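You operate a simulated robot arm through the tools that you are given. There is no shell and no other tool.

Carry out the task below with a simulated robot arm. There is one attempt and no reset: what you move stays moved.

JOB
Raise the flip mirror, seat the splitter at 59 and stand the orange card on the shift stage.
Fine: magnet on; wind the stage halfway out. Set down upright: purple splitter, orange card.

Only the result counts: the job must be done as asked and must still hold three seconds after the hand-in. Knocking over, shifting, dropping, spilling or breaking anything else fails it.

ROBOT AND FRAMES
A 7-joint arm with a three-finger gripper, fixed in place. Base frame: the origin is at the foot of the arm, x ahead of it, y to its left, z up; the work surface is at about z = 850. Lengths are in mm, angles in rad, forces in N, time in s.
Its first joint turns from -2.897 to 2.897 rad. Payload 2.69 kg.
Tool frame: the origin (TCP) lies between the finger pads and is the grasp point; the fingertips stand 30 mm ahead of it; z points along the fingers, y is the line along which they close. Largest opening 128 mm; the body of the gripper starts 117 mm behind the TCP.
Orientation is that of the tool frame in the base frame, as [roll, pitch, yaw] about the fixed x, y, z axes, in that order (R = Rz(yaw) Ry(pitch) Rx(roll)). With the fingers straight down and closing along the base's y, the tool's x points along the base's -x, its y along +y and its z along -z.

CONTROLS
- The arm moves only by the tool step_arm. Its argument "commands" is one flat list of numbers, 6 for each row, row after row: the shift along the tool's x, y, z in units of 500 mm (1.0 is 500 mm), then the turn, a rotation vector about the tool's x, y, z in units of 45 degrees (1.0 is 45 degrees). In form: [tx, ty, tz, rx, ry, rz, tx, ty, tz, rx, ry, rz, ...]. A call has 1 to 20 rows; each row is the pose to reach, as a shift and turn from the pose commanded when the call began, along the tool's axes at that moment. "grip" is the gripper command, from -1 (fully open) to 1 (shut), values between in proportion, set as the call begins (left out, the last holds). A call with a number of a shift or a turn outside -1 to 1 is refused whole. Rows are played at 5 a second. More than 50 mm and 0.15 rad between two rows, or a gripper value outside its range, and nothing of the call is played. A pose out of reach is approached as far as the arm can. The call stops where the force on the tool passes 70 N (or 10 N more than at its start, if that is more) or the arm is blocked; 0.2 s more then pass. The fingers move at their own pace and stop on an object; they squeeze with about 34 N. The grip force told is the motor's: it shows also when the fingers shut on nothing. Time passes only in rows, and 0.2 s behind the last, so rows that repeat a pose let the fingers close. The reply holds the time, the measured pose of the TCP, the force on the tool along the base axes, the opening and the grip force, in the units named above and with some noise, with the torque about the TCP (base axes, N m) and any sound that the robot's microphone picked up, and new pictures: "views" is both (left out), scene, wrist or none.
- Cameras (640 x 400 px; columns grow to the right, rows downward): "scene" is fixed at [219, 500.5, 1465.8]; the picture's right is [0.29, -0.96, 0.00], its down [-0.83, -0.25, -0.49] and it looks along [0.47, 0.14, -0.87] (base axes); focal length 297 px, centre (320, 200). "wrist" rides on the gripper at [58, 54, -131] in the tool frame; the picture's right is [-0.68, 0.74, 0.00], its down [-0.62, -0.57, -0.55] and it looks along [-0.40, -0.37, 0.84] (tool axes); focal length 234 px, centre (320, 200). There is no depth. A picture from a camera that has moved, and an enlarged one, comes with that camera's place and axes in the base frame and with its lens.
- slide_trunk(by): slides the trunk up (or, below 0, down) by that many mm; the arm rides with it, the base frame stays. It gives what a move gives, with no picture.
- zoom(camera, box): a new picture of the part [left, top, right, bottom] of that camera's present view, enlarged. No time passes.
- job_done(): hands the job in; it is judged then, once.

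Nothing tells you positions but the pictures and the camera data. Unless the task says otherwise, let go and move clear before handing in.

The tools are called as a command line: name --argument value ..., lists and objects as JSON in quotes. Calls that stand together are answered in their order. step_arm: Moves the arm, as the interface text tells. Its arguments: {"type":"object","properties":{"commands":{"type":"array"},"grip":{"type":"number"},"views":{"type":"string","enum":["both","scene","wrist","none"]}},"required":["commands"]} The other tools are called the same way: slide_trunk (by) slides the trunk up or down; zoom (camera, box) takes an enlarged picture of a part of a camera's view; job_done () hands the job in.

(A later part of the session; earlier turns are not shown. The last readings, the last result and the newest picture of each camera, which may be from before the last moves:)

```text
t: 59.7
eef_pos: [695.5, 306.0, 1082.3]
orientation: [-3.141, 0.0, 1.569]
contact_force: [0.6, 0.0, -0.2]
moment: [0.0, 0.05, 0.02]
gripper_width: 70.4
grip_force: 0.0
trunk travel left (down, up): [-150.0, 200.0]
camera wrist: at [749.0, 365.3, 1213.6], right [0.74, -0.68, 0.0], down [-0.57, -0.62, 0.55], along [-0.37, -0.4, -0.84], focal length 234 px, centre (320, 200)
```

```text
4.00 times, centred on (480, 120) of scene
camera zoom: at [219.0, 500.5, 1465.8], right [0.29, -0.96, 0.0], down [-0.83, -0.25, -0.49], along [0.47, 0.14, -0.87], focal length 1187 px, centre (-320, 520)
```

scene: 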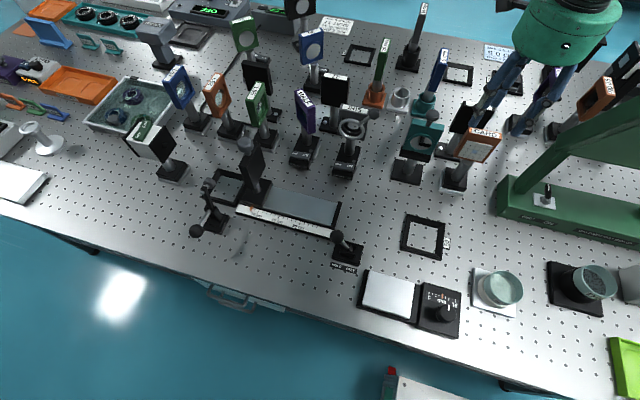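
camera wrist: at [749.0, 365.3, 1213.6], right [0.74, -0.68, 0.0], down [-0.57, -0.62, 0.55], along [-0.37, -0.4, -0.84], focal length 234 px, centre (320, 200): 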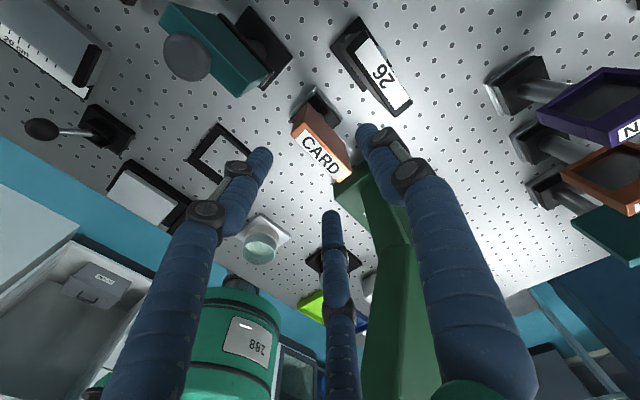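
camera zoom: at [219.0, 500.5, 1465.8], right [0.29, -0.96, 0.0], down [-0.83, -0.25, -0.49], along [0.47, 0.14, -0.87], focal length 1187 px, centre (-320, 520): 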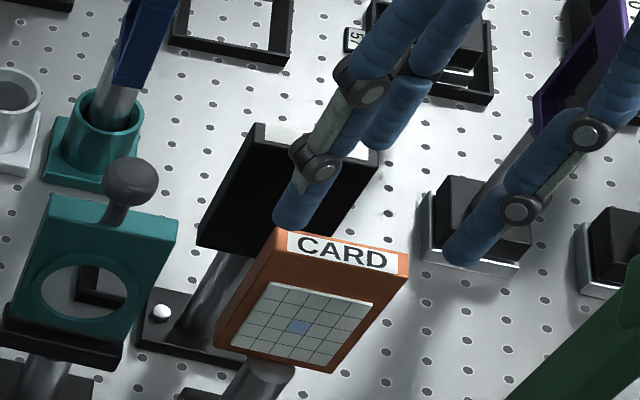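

Card top is at about (698, 307.5), z≈1022, roughly 15 mm thick. I'll centre over it and lower the open fingers either side.

step_arm --commands '[0.003, 0.005, 0.0, 0, 0, 0, 0.003, 0.005, 0.05, 0, 0, 0, 0.003, 0.005, 0.1, 0, 0, 0, 0.003, 0.005, 0.15, 0, 0, 0]'

zoom --camera "wrist" --box '[240, 100, 400, 220]'

zoom --camera "scene" --box '[420, 80, 540, 180]'

```text
t: 60.7
eef_pos: [697.0, 308.0, 1005.3]
orientation: [3.139, -0.003, 1.57]
contact_force: [-0.3, -0.2, 0.5]
moment: [0.0, -0.03, -0.02]
gripper_width: 70.5
grip_force: 0.1
trunk travel left (down, up): [-150.0, 200.0]
camera wrist: at [751.0, 366.4, 1138.2], right [0.74, -0.68, 0.0], down [-0.57, -0.62, 0.55], along [-0.37, -0.4, -0.84], focal length 234 px, centre (320, 200)
```

scene: 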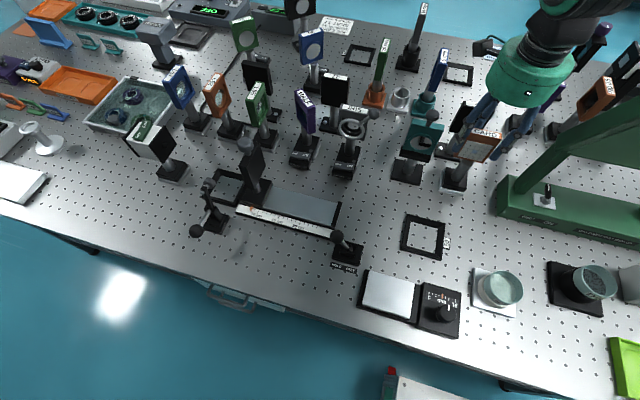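
wrist: 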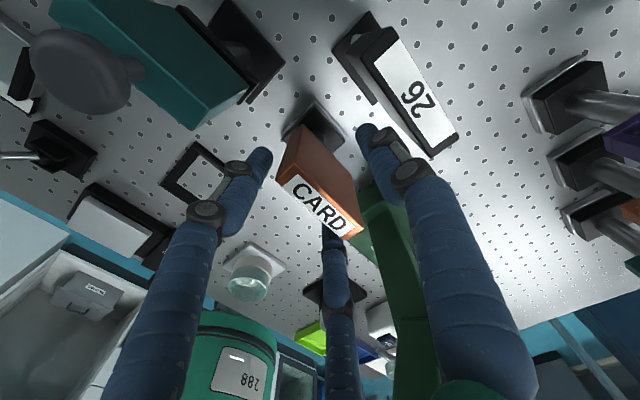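

```text
3.33 times, centred on (320, 160) of wrist
camera zoom: at [751.0, 366.4, 1138.2], right [0.74, -0.68, 0.0], down [-0.57, -0.62, 0.55], along [-0.37, -0.4, -0.84], focal length 781 px, centre (320, 333)
```

zoom: 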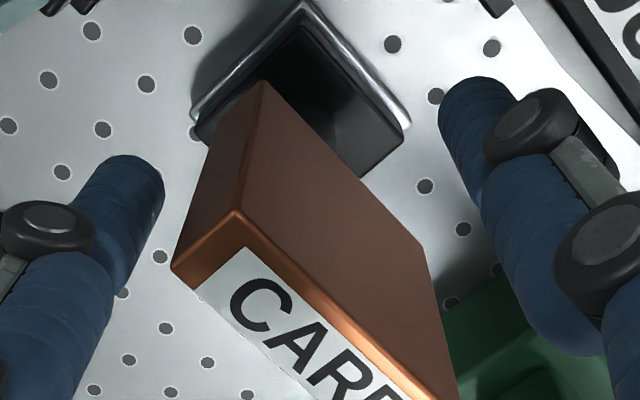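

```text
4.00 times, centred on (480, 130) of scene
camera zoom: at [219.0, 500.5, 1465.8], right [0.29, -0.96, 0.0], down [-0.83, -0.25, -0.49], along [0.47, 0.14, -0.87], focal length 1187 px, centre (-320, 480)
```

zoom: 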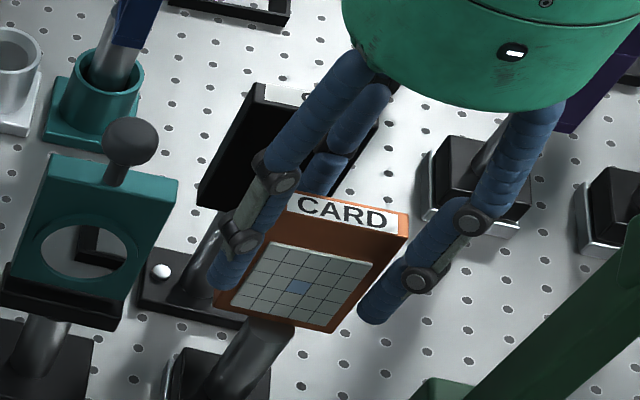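

step_arm --commands '[0, 0, 0, 0, 0, 0, 0, 0, 0, 0, 0, 0, 0, 0, 0, 0, 0, 0]' --grip 1

zoom --camera "scene" --box '[420, 80, 540, 180]'

zoom --camera "wrist" --box '[240, 100, 400, 220]'

```text
t: 61.5
eef_pos: [695.7, 306.4, 1005.9]
orientation: [-3.14, 0.0, 1.569]
contact_force: [-0.1, 0.4, 0.3]
moment: [0.04, 0.03, -0.01]
gripper_width: 30.9
grip_force: 34.2
trunk travel left (down, up): [-150.0, 200.0]
camera wrist: at [751.0, 366.4, 1137.6], right [0.74, -0.68, 0.0], down [-0.57, -0.62, 0.55], along [-0.37, -0.4, -0.84], focal length 234 px, centre (320, 200)
```

scene: 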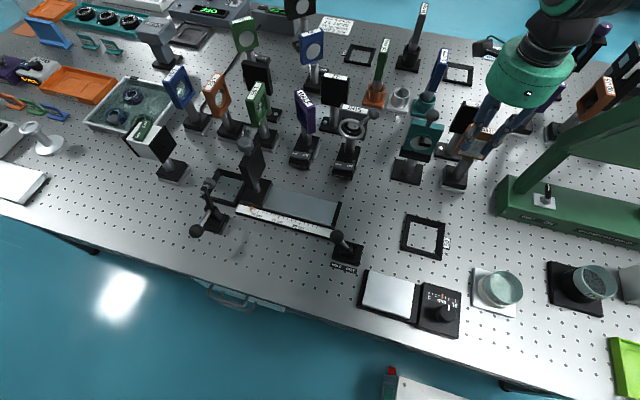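
wrist: 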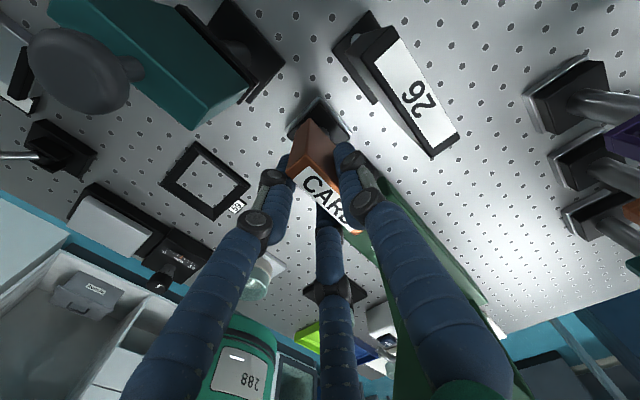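

```text
4.00 times, centred on (480, 130) of scene
camera zoom: at [219.0, 500.5, 1465.8], right [0.29, -0.96, 0.0], down [-0.83, -0.25, -0.49], along [0.47, 0.14, -0.87], focal length 1187 px, centre (-320, 480)
```

zoom: 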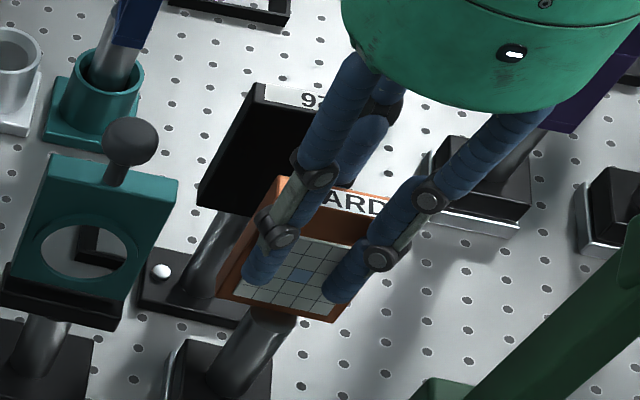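

```text
3.33 times, centred on (320, 160) of wrist
camera zoom: at [751.0, 366.4, 1137.6], right [0.74, -0.68, 0.0], down [-0.57, -0.62, 0.55], along [-0.37, -0.4, -0.84], focal length 781 px, centre (320, 333)
```

zoom: 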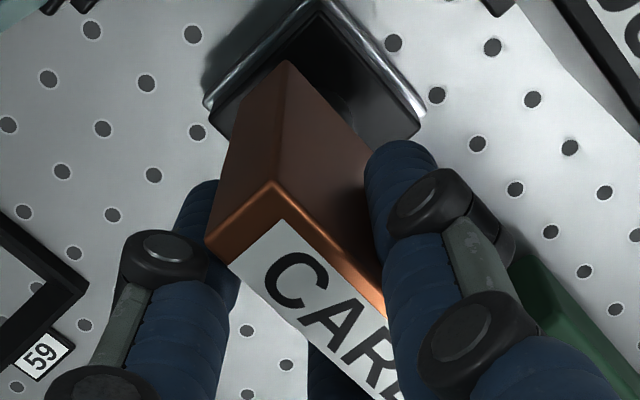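

The grip reading and the small slide show it is a true three-finger grasp. The card is held between one finger at the back and two in front. I'll lift it a little and check that it hangs straight.

step_arm --commands '[0, 0, -0.02, 0, 0, 0, 0, 0, -0.04, 0, 0, 0, 0, 0, -0.06, 0, 0, 0]'

zoom --camera "scene" --box '[420, 80, 540, 200]'

zoom --camera "wrist" --box '[240, 80, 400, 200]'

```text
t: 62.3
eef_pos: [696.2, 307.6, 1036.4]
orientation: [3.141, 0.0, 1.57]
contact_force: [-0.3, 0.4, -4.6]
moment: [0.02, 0.03, -0.01]
gripper_width: 30.7
grip_force: 33.9
trunk travel left (down, up): [-150.0, 200.0]
camera wrist: at [751.4, 365.7, 1168.9], right [0.74, -0.68, 0.0], down [-0.57, -0.62, 0.55], along [-0.37, -0.4, -0.84], focal length 234 px, centre (320, 200)
```

scene: 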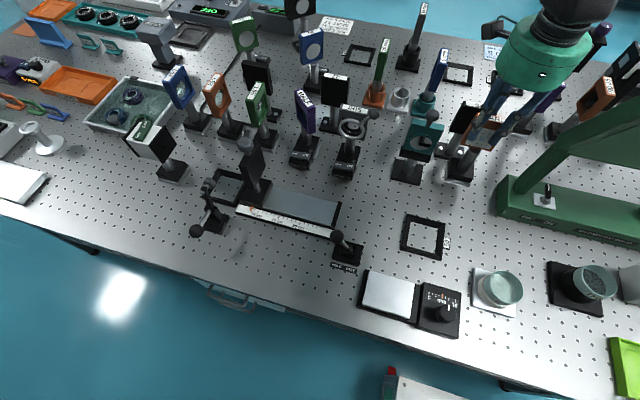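
wrist: 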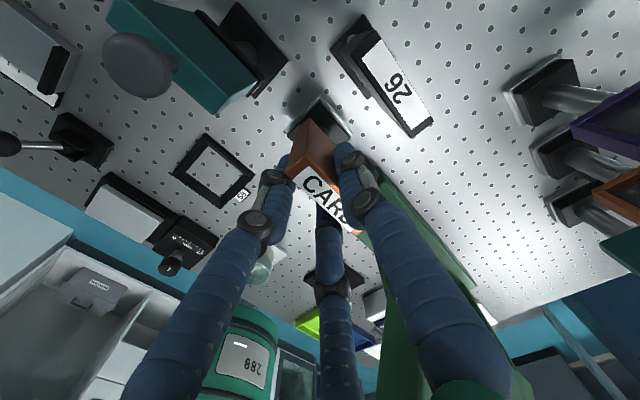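

```text
3.33 times, centred on (480, 140) of scene
camera zoom: at [219.0, 500.5, 1465.8], right [0.29, -0.96, 0.0], down [-0.83, -0.25, -0.49], along [0.47, 0.14, -0.87], focal length 989 px, centre (-213, 400)
```

zoom: 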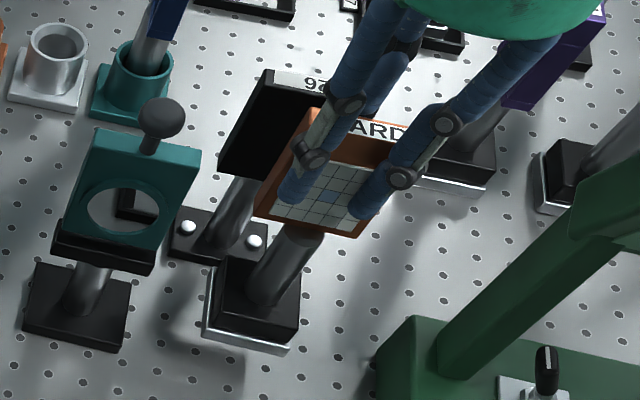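

```text
3.33 times, centred on (320, 140) of wrist
camera zoom: at [751.4, 365.7, 1168.9], right [0.74, -0.68, 0.0], down [-0.57, -0.62, 0.55], along [-0.37, -0.4, -0.84], focal length 781 px, centre (320, 400)
```

zoom: 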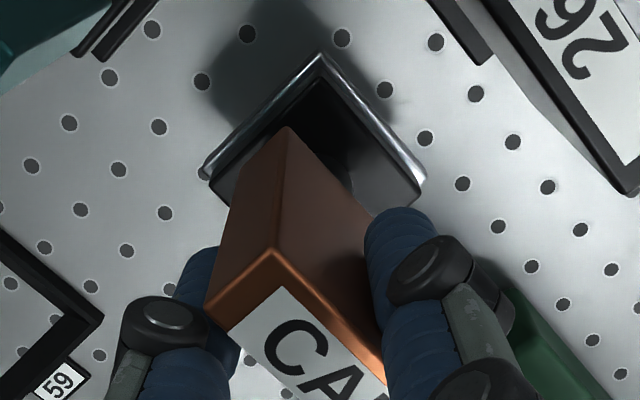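

The card hangs straight and weighs about 0.47 kg. I'll raise it more and carry it along a clear lane at y≈307, then over the stage.

step_arm --commands '[0, 0, -0.05, 0, 0, 0, 0, 0, -0.1, 0, 0, 0, 0, -0.05, -0.108, 0, 0, 0, 0, -0.11, -0.108, 0, 0, 0, 0, -0.17, -0.108, 0, 0, 0, 0, -0.23, -0.108, 0, 0, 0, 0, -0.29, -0.108, 0, 0, 0, 0, -0.35, -0.108, 0, 0, 0, 0, -0.41, -0.108, 0, 0, 0, 0.03, -0.46, -0.108, 0, 0, 0, 0.07, -0.5, -0.108, 0, 0, 0, 0.11, -0.54, -0.108, 0, 0, 0, 0.15, -0.58, -0.108, 0, 0, 0, 0.19, -0.61, -0.108, 0, 0, 0, 0.2148, -0.6274, -0.108, 0, 0, 0]'

zoom --camera "wrist" --box '[220, 60, 420, 210]'

zoom --camera "scene" --box '[320, 180, 520, 340]'

```text
t: 65.5
eef_pos: [381.9, 412.8, 1091.5]
orientation: [3.141, 0.0, 1.571]
contact_force: [-0.5, -0.3, -5.1]
moment: [-0.02, -0.01, 0.01]
gripper_width: 30.7
grip_force: 33.4
trunk travel left (down, up): [-150.0, 200.0]
camera wrist: at [436.8, 471.6, 1222.9], right [0.74, -0.68, 0.0], down [-0.57, -0.62, 0.55], along [-0.37, -0.4, -0.84], focal length 234 px, centre (320, 200)
```

scene: 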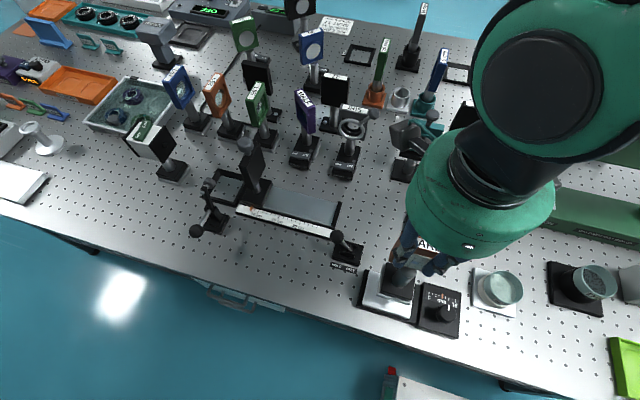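
wrist: 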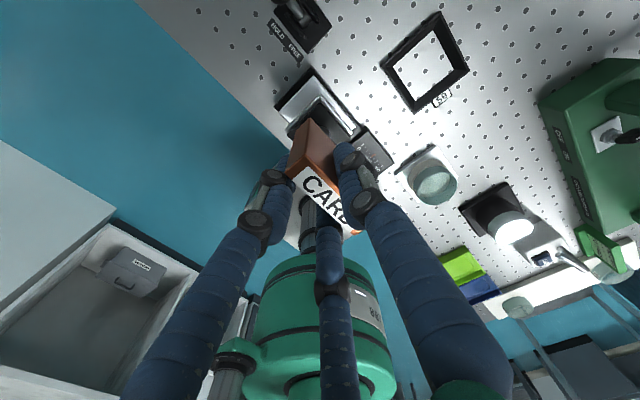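

```text
2.67 times, centred on (320, 135) of wrist
camera zoom: at [436.8, 471.6, 1222.9], right [0.74, -0.68, 0.0], down [-0.57, -0.62, 0.55], along [-0.37, -0.4, -0.84], focal length 624 px, centre (320, 373)
```

zoom: 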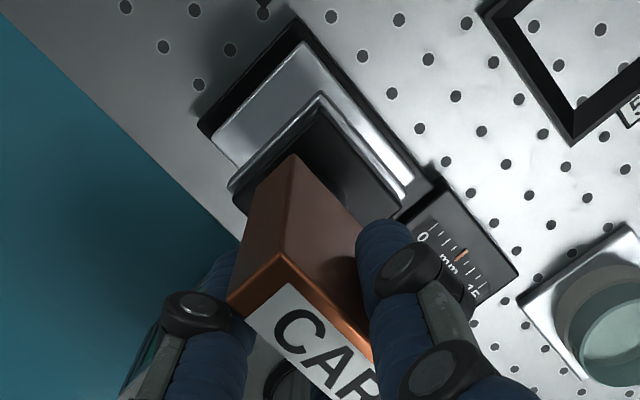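

```text
2.50 times, centred on (420, 260) of scene
camera zoom: at [219.0, 500.5, 1465.8], right [0.29, -0.96, 0.0], down [-0.83, -0.25, -0.49], along [0.47, 0.14, -0.87], focal length 742 px, centre (70, 50)
```

zoom: 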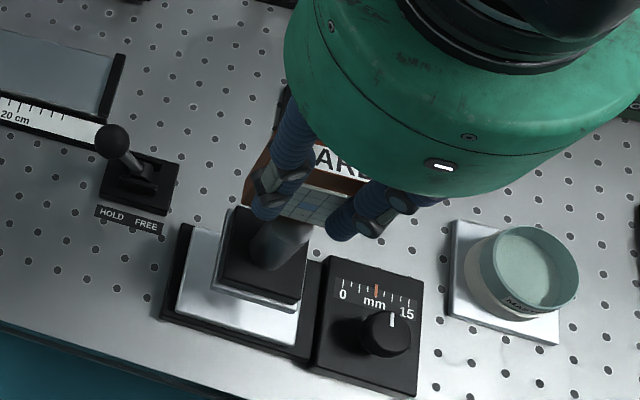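

The card's base footprint (≈376, 409) lines up with the platform centre (≈378, 411). I'll make a tiny correction and lower most of the way.

step_arm --commands '[0.002, 0.001, 0.03, 0, 0, 0, 0.004, 0.002, 0.06, 0, 0, 0, 0.004, 0.002, 0.085, 0, 0, 0, 0.004, 0.002, 0.099, 0, 0, 0]'

zoom --camera "wrist" --box '[220, 60, 420, 210]'

zoom --camera "scene" --box '[340, 240, 480, 345]'

```text
t: 66.5
eef_pos: [384.1, 415.1, 1042.4]
orientation: [3.14, 0.0, 1.569]
contact_force: [0.1, -0.2, -4.8]
moment: [0.03, 0.0, 0.03]
gripper_width: 30.7
grip_force: 34.2
trunk travel left (down, up): [-150.0, 200.0]
camera wrist: at [437.4, 474.0, 1173.2], right [0.74, -0.68, 0.0], down [-0.57, -0.62, 0.55], along [-0.37, -0.4, -0.84], focal length 234 px, centre (320, 200)
```

scene: 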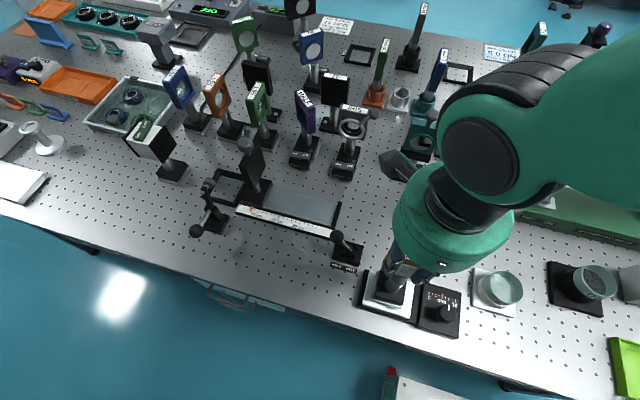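
wrist: 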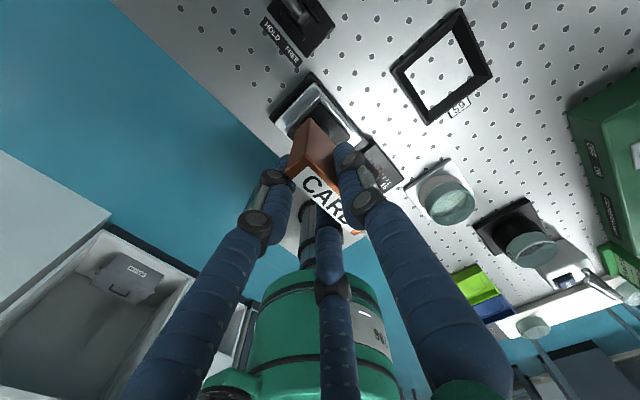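

```text
2.67 times, centred on (320, 135) of wrist
camera zoom: at [437.4, 474.0, 1173.2], right [0.74, -0.68, 0.0], down [-0.57, -0.62, 0.55], along [-0.37, -0.4, -0.84], focal length 624 px, centre (320, 373)
```

zoom: 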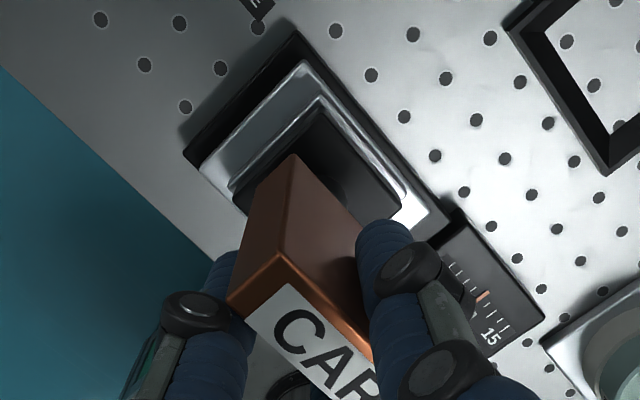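

```text
3.81 times, centred on (410, 292) of scene
camera zoom: at [219.0, 500.5, 1465.8], right [0.29, -0.96, 0.0], down [-0.83, -0.25, -0.49], along [0.47, 0.14, -0.87], focal length 1130 px, centre (-23, -152)
```

zoom: 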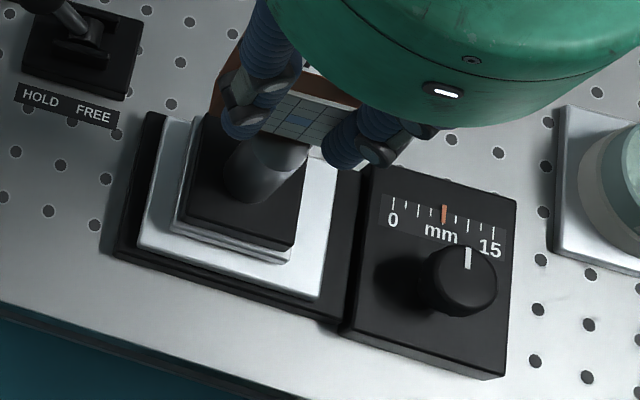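

zoom --camera "wrist" --box '[265, 65, 375, 150]'

zoom --camera "scene" --box '[350, 260, 420, 330]'

```text
4.71 times, centred on (320, 108) of wrist
camera zoom: at [437.4, 474.0, 1173.2], right [0.74, -0.68, 0.0], down [-0.57, -0.62, 0.55], along [-0.37, -0.4, -0.84], focal length 1102 px, centre (320, 635)
```

zoom: 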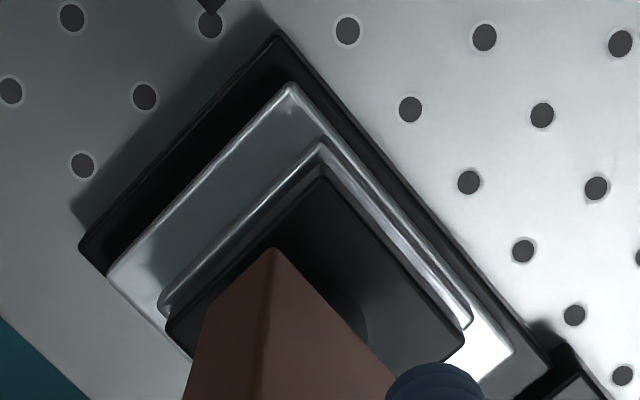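

```text
5.71 times, centred on (385, 295) of scene
camera zoom: at [219.0, 500.5, 1465.8], right [0.29, -0.96, 0.0], down [-0.83, -0.25, -0.49], along [0.47, 0.14, -0.87], focal length 1695 px, centre (-51, -343)
```

zoom: 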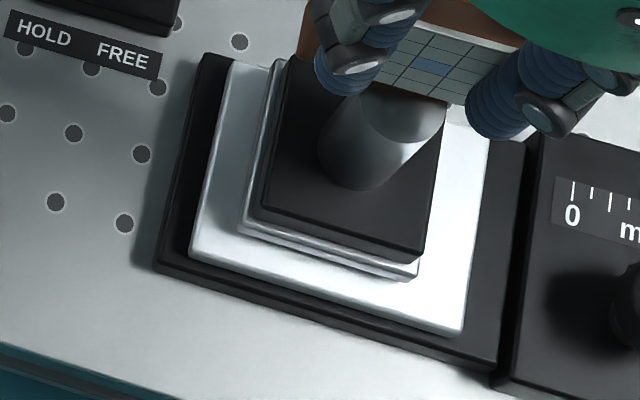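

The two views disagree slightly, but both say the base sits a few mm too far in +x. I'll shift it 3.5 mm in −x and then lower in small steps while watching the force.

step_arm --commands '[0, -0.007, 0, 0, 0, 0, 0, -0.007, 0.006, 0, 0, 0, 0, -0.007, 0.008, 0, 0, 0]' --views "none"

step_arm --commands '[0, 0, 0.003, 0, 0, 0]' --views "none"

zoom --camera "wrist" --box '[265, 65, 375, 150]'

zoom --camera "scene" --box '[350, 260, 420, 330]'

```text
t: 67.3
eef_pos: [380.6, 416.9, 1037.6]
orientation: [-3.141, -0.001, 1.571]
contact_force: [-0.3, 0.5, -5.3]
moment: [0.0, 0.0, 0.0]
gripper_width: 30.6
grip_force: 33.9
trunk travel left (down, up): [-150.0, 200.0]
```

```text
t: 67.7
eef_pos: [380.9, 417.4, 1035.9]
orientation: [3.139, -0.001, 1.569]
contact_force: [-2.9, -2.5, 5.5]
moment: [-0.58, 0.09, -0.1]
gripper_width: 30.6
grip_force: 34.2
trunk travel left (down, up): [-150.0, 200.0]
```

```text
4.71 times, centred on (320, 108) of wrist
camera zoom: at [434.6, 475.5, 1168.6], right [0.74, -0.68, 0.0], down [-0.57, -0.62, 0.55], along [-0.37, -0.4, -0.84], focal length 1102 px, centre (320, 635)
```

zoom: 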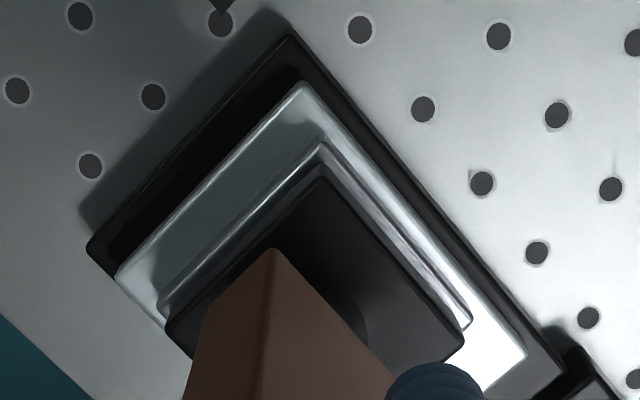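

```text
5.71 times, centred on (385, 295) of scene
camera zoom: at [219.0, 500.5, 1465.8], right [0.29, -0.96, 0.0], down [-0.83, -0.25, -0.49], along [0.47, 0.14, -0.87], focal length 1695 px, centre (-51, -343)
```

zoom: 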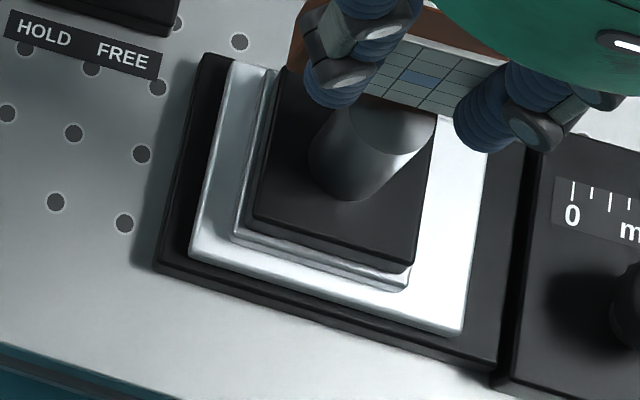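

The base just touched the platform. I'll lift 3 mm, nudge 1.5 mm more in −x so both views show margin on each side, then set it down.

step_arm --commands '[0, 0, -0.006, 0, 0, 0, 0, -0.003, -0.006, 0, 0, 0, 0, -0.003, -0.001, 0, 0, 0]' --views "none"

step_arm --commands '[0, 0, 0.002, 0, 0, 0]' --views "none"

```text
t: 68.5
eef_pos: [379.7, 416.0, 1038.1]
orientation: [-3.141, 0.0, 1.568]
contact_force: [0.3, -0.1, -4.4]
moment: [0.03, -0.01, -0.01]
gripper_width: 30.3
grip_force: 34.2
trunk travel left (down, up): [-150.0, 200.0]
```

```text
t: 68.9
eef_pos: [380.1, 416.1, 1036.9]
orientation: [3.14, 0.001, 1.569]
contact_force: [-3.0, -0.2, 3.4]
moment: [-0.37, 0.1, -0.05]
gripper_width: 30.4
grip_force: 33.7
trunk travel left (down, up): [-150.0, 200.0]
```

step_arm --commands '[0, 0, 0.0014, 0, 0, 0]' --views "none"

step_arm --commands '[0, 0, 0, 0, 0, 0, 0, 0, 0, 0, 0, 0, 0, 0, 0, 0, 0, 0]' --grip -0.2

zoom --camera "wrist" --box '[265, 65, 375, 150]'

zoom --camera "scene" --box '[350, 250, 430, 330]'

```text
t: 69.3
eef_pos: [379.1, 415.0, 1036.4]
orientation: [3.139, -0.003, 1.569]
contact_force: [-4.0, 0.1, 12.2]
moment: [-0.44, 0.07, -0.1]
gripper_width: 30.6
grip_force: 33.6
trunk travel left (down, up): [-150.0, 200.0]
```

```text
t: 70.1
eef_pos: [378.7, 415.1, 1035.4]
orientation: [-3.141, 0.0, 1.569]
contact_force: [0.1, 0.6, 0.5]
moment: [0.02, 0.03, 0.0]
gripper_width: 76.9
grip_force: 0.1
trunk travel left (down, up): [-150.0, 200.0]
camera wrist: at [434.1, 474.0, 1167.2], right [0.74, -0.68, 0.0], down [-0.57, -0.62, 0.55], along [-0.37, -0.4, -0.84], focal length 234 px, centre (320, 200)
```

scene: 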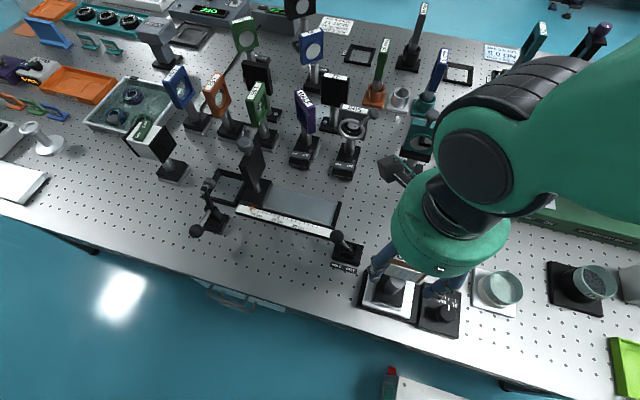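
wrist: 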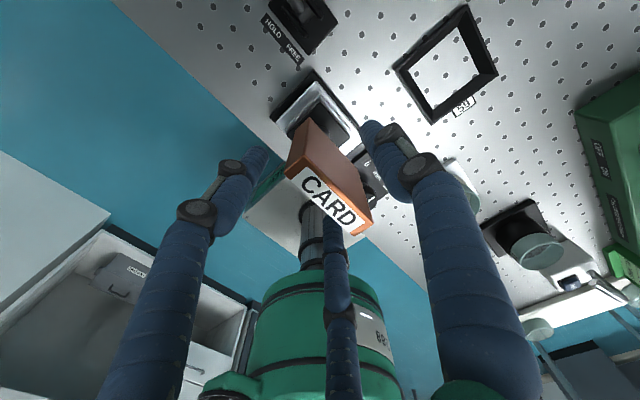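

```text
4.71 times, centred on (320, 108) of wrist
camera zoom: at [434.1, 474.0, 1167.2], right [0.74, -0.68, 0.0], down [-0.57, -0.62, 0.55], along [-0.37, -0.4, -0.84], focal length 1102 px, centre (320, 635)
```

zoom: 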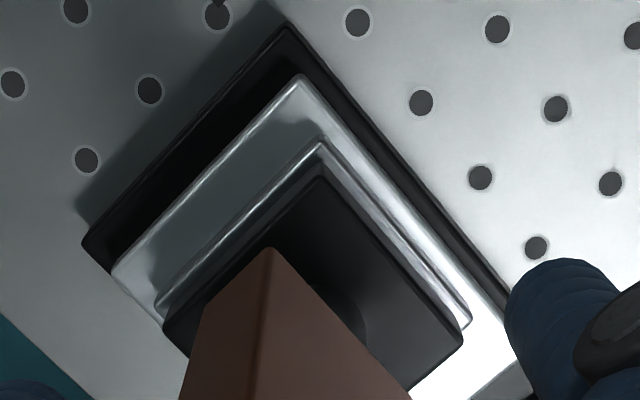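

```text
5.00 times, centred on (390, 290) of scene
camera zoom: at [219.0, 500.5, 1465.8], right [0.29, -0.96, 0.0], down [-0.83, -0.25, -0.49], along [0.47, 0.14, -0.87], focal length 1483 px, centre (-30, -250)
```

zoom: 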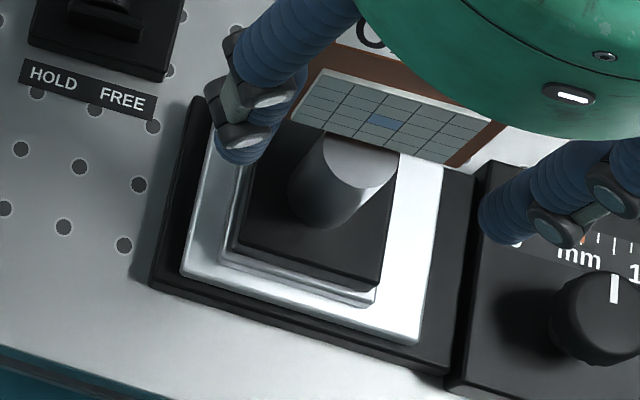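

The card is released and standing on the stage platform. I'll rise clear and turn the hand for the splitter, whose plate is set at 45°.

step_arm --commands '[0, 0, -0.04, 0, 0, 0, 0, 0, -0.1, 0, 0, 0, 0, 0, -0.17, 0, 0, 0, 0, 0, -0.24, 0, 0, 0]'

zoom --camera "scene" --box '[340, 220, 480, 345]'

zoom --camera "wrist" --box '[220, 60, 420, 210]'

```text
t: 71.1
eef_pos: [379.2, 414.3, 1154.5]
orientation: [-3.141, -0.001, 1.57]
contact_force: [0.5, 0.2, -0.2]
moment: [-0.01, 0.02, 0.01]
gripper_width: 77.1
grip_force: 0.0
trunk travel left (down, up): [-150.0, 200.0]
camera wrist: at [433.3, 473.5, 1287.0], right [0.74, -0.68, 0.0], down [-0.57, -0.62, 0.55], along [-0.37, -0.4, -0.84], focal length 234 px, centre (320, 200)
```

scene: 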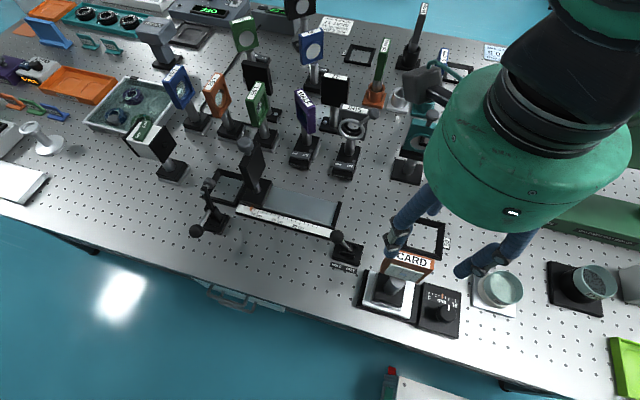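
wrist: 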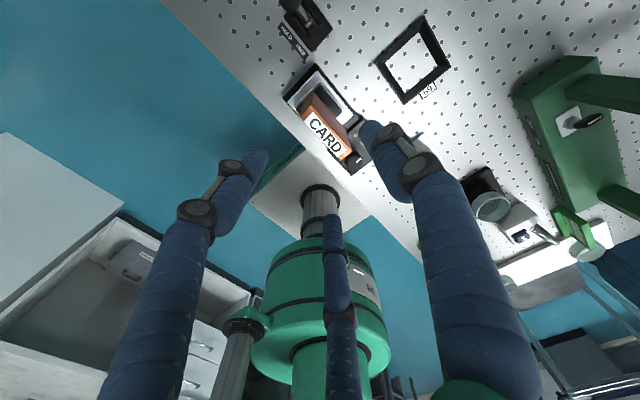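

```text
3.20 times, centred on (410, 282) of scene
camera zoom: at [219.0, 500.5, 1465.8], right [0.29, -0.96, 0.0], down [-0.83, -0.25, -0.49], along [0.47, 0.14, -0.87], focal length 949 px, centre (32, -64)
```

zoom: 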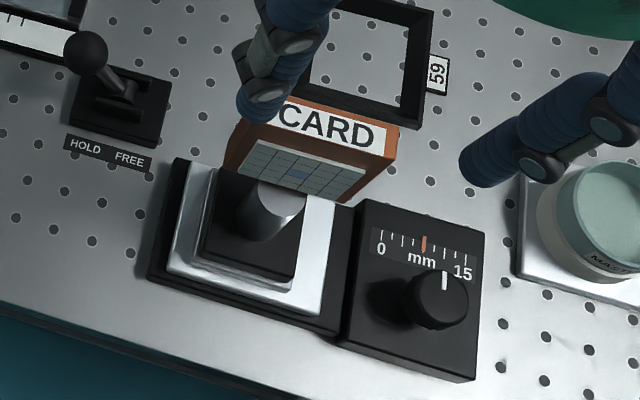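

```text
2.67 times, centred on (320, 135) of wrist
camera zoom: at [433.3, 473.5, 1287.0], right [0.74, -0.68, 0.0], down [-0.57, -0.62, 0.55], along [-0.37, -0.4, -0.84], focal length 624 px, centre (320, 373)
```

zoom: 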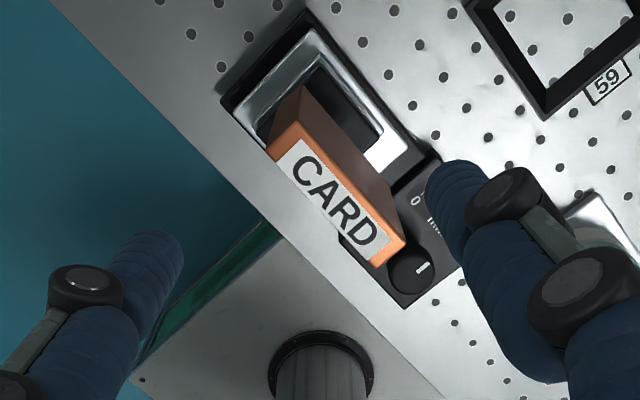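

step_arm --commands '[0, 0, 0, 0, 0, -0.17, 0, 0, 0, 0, 0, -0.34, 0, 0, 0, 0, 0, -0.51, 0, 0, 0, 0, 0, -0.68, 0, 0, 0, 0, 0, -0.85, 0, 0, 0, 0, 0, -1.0]' --views "none"

step_arm --commands '[0, 0, 0, 0, 0, -0.17, 0, 0, 0, 0, 0, -0.34, 0, 0, 0, 0, 0, -0.51, 0, 0, 0, 0, 0, -0.68, 0, 0, 0, 0, 0, -0.85, 0, 0, 0, 0, 0, -1.0]' --views "none"

step_arm --commands '[0, 0, 0, 0, 0, -0.17, 0, 0, 0, 0, 0, -0.34, 0, 0, 0, 0, 0, -0.51, 0, 0, 0, 0, 0, -0.68, 0, 0, 0, 0, 0, -0.85, 0, 0, 0, 0, 0, -1.0]' --views "none"

```text
t: 72.5
eef_pos: [378.8, 415.8, 1155.5]
orientation: [-3.141, 0.001, 2.359]
contact_force: [-0.6, 0.3, -0.6]
moment: [-0.01, 0.04, -0.01]
gripper_width: 76.7
grip_force: 0.1
trunk travel left (down, up): [-150.0, 200.0]
```

```text
t: 73.9
eef_pos: [379.4, 415.8, 1155.4]
orientation: [-3.141, 0.001, -3.14]
contact_force: [0.2, 0.2, -0.5]
moment: [-0.01, 0.03, -0.01]
gripper_width: 76.9
grip_force: 0.0
trunk travel left (down, up): [-150.0, 200.0]
```

```text
t: 75.3
eef_pos: [380.2, 416.3, 1156.3]
orientation: [-3.142, 0.003, -2.354]
contact_force: [-0.7, -0.8, 0.5]
moment: [0.04, 0.03, 0.02]
gripper_width: 76.7
grip_force: 0.1
trunk travel left (down, up): [-150.0, 200.0]
```

step_arm --commands '[-0.085, -0.006, 0, 0, 0, 0, -0.17, -0.013, 0, 0, 0, 0, -0.255, -0.019, 0, 0, 0, 0, -0.34, -0.025, 0, 0, 0, 0, -0.425, -0.032, 0, 0, 0, 0, -0.51, -0.038, 0, 0, 0, 0, -0.6, -0.045, 0, 0, 0, 0, -0.684, -0.051, 0.012, 0, 0, 0]'

zoom --camera "wrist" --box '[200, 40, 440, 220]'

zoom --camera "scene" --box '[240, 60, 380, 190]'

```text
t: 77.1
eef_pos: [641.3, 637.1, 1151.4]
orientation: [-3.141, 0.001, -2.357]
contact_force: [0.0, -1.0, -0.7]
moment: [0.0, -0.02, 0.0]
gripper_width: 76.7
grip_force: 0.0
trunk travel left (down, up): [-150.0, 200.0]
camera wrist: at [562.8, 635.0, 1283.0], right [-0.04, 1.0, 0.0], down [0.84, 0.04, 0.55], along [0.55, 0.02, -0.84], focal length 234 px, centre (320, 200)
```

scene: 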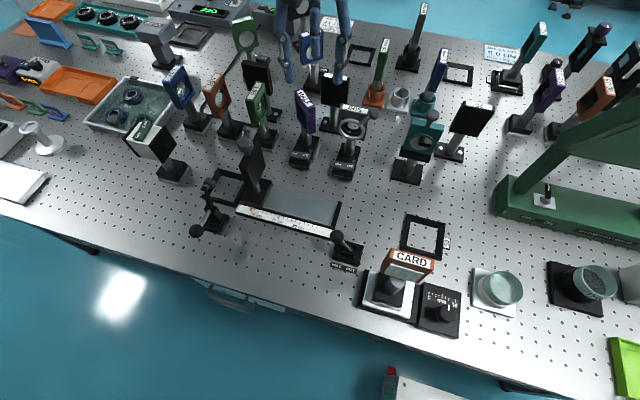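
wrist: 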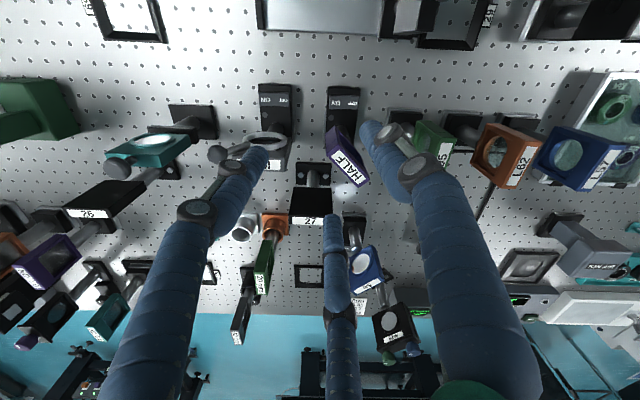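

```text
2.22 times, centred on (320, 130) of wrist
camera zoom: at [562.8, 635.0, 1283.0], right [-0.04, 1.0, 0.0], down [0.84, 0.04, 0.55], along [0.55, 0.02, -0.84], focal length 520 px, centre (320, 356)
```

zoom: 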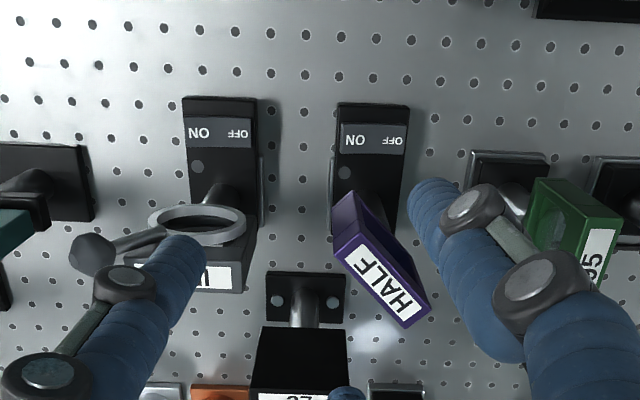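

```text
3.08 times, centred on (310, 125) of scene
camera zoom: at [219.0, 500.5, 1465.8], right [0.29, -0.96, 0.0], down [-0.83, -0.25, -0.49], along [0.47, 0.14, -0.87], focal length 913 px, centre (351, 431)
```

zoom: 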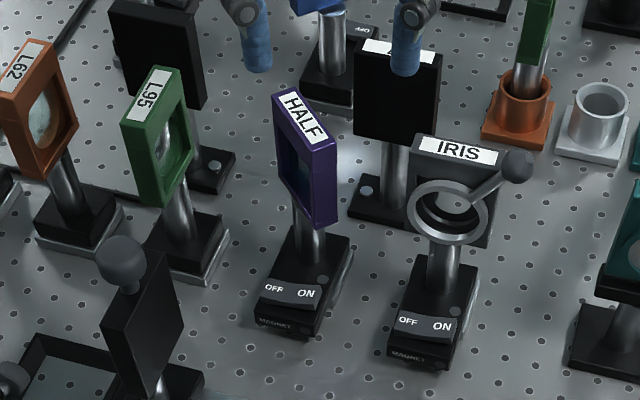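

zoom --camera "wrist" --box '[310, 75, 380, 145]'

zoom --camera "scene" --box '[280, 115, 340, 175]'

zoom --camera "scene" --box '[395, 205, 455, 265]'

zoom --camera "wrist" --box '[240, 70, 310, 140]'

```text
5.71 times, centred on (345, 110) of wrist
camera zoom: at [562.8, 635.0, 1283.0], right [-0.04, 1.0, 0.0], down [0.84, 0.04, 0.55], along [0.55, 0.02, -0.84], focal length 1338 px, centre (177, 714)
```

zoom: 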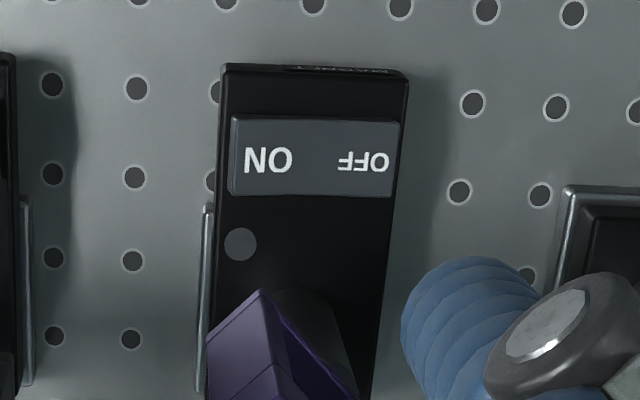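

```text
6.67 times, centred on (310, 145) of scene
camera zoom: at [219.0, 500.5, 1465.8], right [0.29, -0.96, 0.0], down [-0.83, -0.25, -0.49], along [0.47, 0.14, -0.87], focal length 1978 px, centre (387, 567)
```

zoom: 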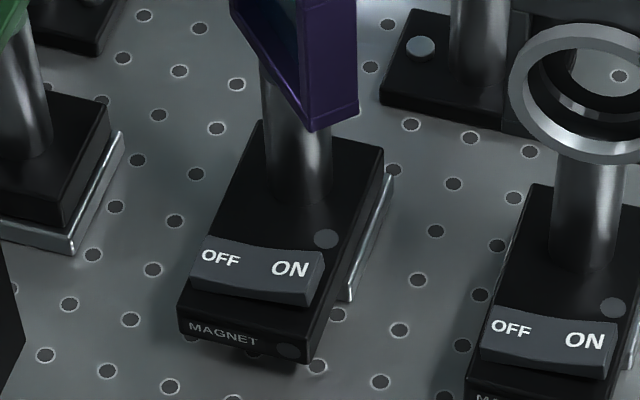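

```text
6.67 times, centred on (425, 235) of scene
camera zoom: at [219.0, 500.5, 1465.8], right [0.29, -0.96, 0.0], down [-0.83, -0.25, -0.49], along [0.47, 0.14, -0.87], focal length 1978 px, centre (-380, -33)
```

zoom: 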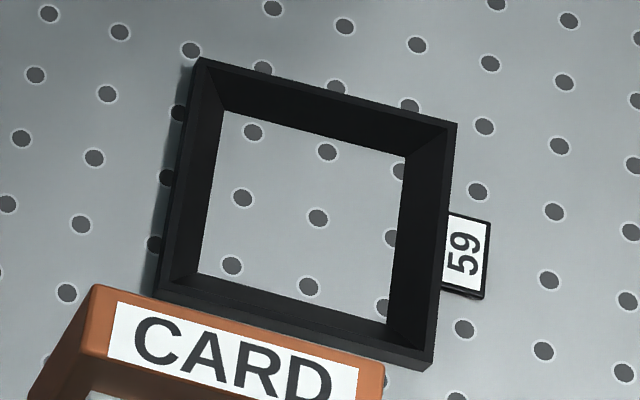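

```text
5.71 times, centred on (275, 105) of wrist
camera zoom: at [562.8, 635.0, 1283.0], right [-0.04, 1.0, 0.0], down [0.84, 0.04, 0.55], along [0.55, 0.02, -0.84], focal length 1338 px, centre (577, 743)
```

zoom: 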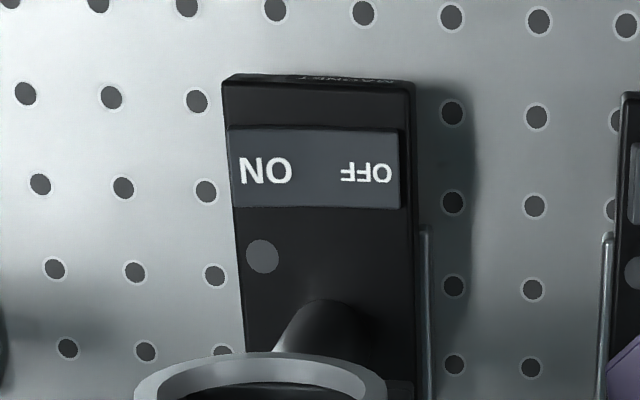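

The base's chrome foot sits under the post, and the switch head overhangs toward the robot, so it should clear the seat frame. The rocker shows its ON end at −y. I'll zoom on the top of the splitter to position the grasp.

zoom --camera "wrist" --box '[305, 115, 385, 195]'

zoom --camera "scene" --box '[280, 80, 340, 140]'

```text
5.00 times, centred on (345, 155) of wrist
camera zoom: at [562.8, 635.0, 1283.0], right [-0.04, 1.0, 0.0], down [0.84, 0.04, 0.55], along [0.55, 0.02, -0.84], focal length 1171 px, centre (195, 425)
```

zoom: 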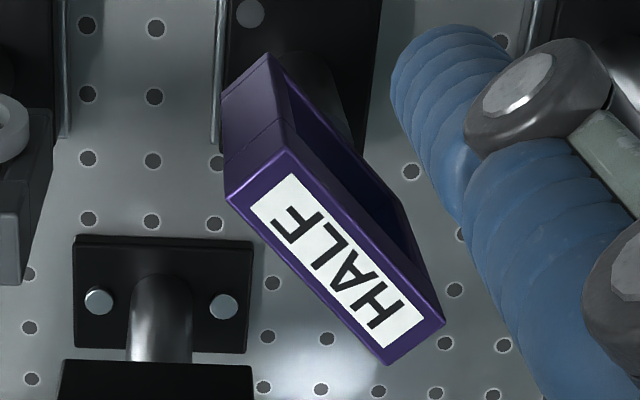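

```text
6.67 times, centred on (310, 110) of scene
camera zoom: at [219.0, 500.5, 1465.8], right [0.29, -0.96, 0.0], down [-0.83, -0.25, -0.49], along [0.47, 0.14, -0.87], focal length 1978 px, centre (387, 800)
```

zoom: 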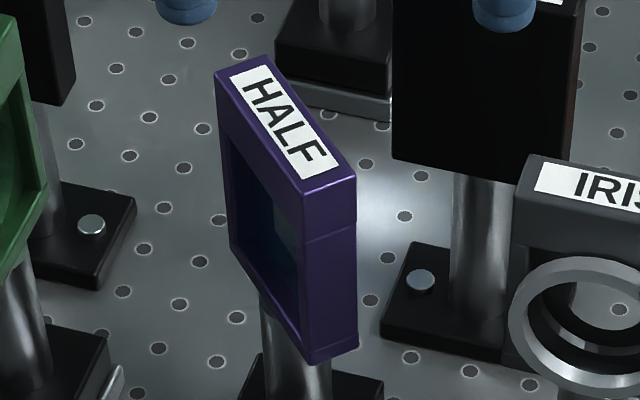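

The splitter's plate top is centred at about (682, 674), z≈1025, at 45° and about 19 mm thick. I'll position the hand so the one-versus-two finger closing doesn't push it, and hover just above.

step_arm --commands '[-0.055, -0.0093, 0, 0, 0, 0, -0.1093, -0.0187, 0, 0, 0, 0, -0.1093, -0.0187, 0.08, 0, 0, 0, -0.1093, -0.0187, 0.145, 0, 0, 0]' --grip -0.03

zoom --camera "wrist" --box '[250, 80, 390, 200]'

zoom --camera "scene" --box '[250, 50, 370, 160]'

```text
t: 78.1
eef_pos: [685.9, 672.6, 1077.1]
orientation: [3.141, 0.003, -2.358]
contact_force: [0.9, -0.2, 0.1]
moment: [-0.02, 0.03, 0.01]
gripper_width: 65.9
grip_force: 0.0
trunk travel left (down, up): [-150.0, 200.0]
camera wrist: at [606.6, 670.5, 1208.8], right [-0.04, 1.0, 0.0], down [0.83, 0.03, 0.55], along [0.55, 0.02, -0.84], focal length 234 px, centre (320, 200)
```

scene: 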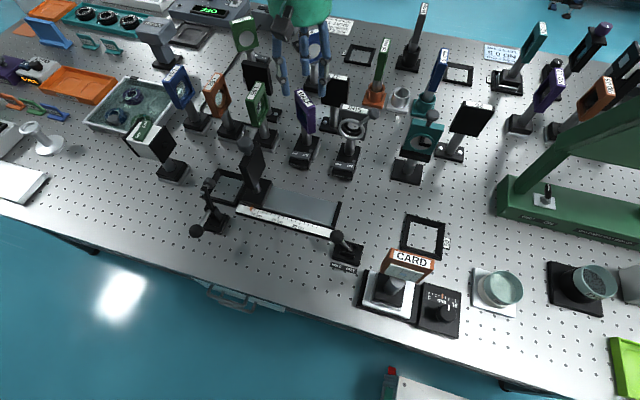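
wrist: 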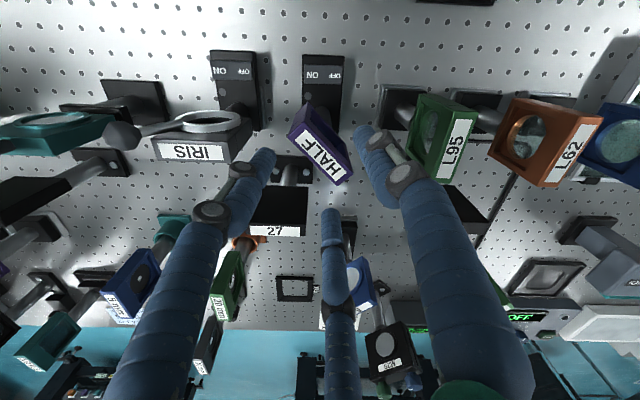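

```text
3.33 times, centred on (320, 140) of wrist
camera zoom: at [606.6, 670.5, 1208.8], right [-0.04, 1.0, 0.0], down [0.83, 0.03, 0.55], along [0.55, 0.02, -0.84], focal length 781 px, centre (320, 400)
```

zoom: 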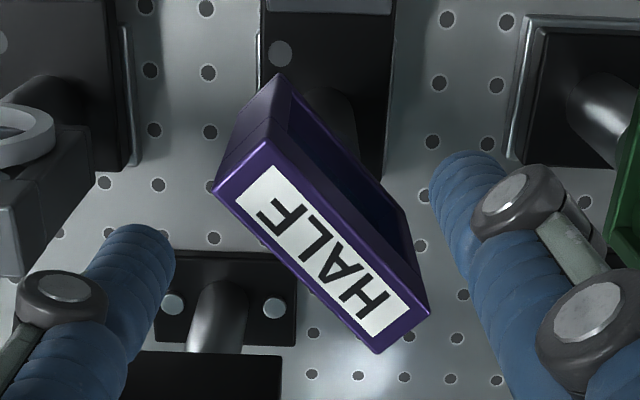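

```text
3.64 times, centred on (310, 105) of scene
camera zoom: at [219.0, 500.5, 1465.8], right [0.29, -0.96, 0.0], down [-0.83, -0.25, -0.49], along [0.47, 0.14, -0.87], focal length 1079 px, centre (356, 546)
```

zoom: 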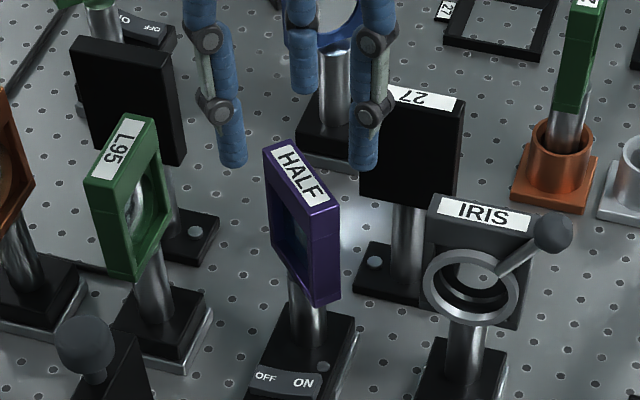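

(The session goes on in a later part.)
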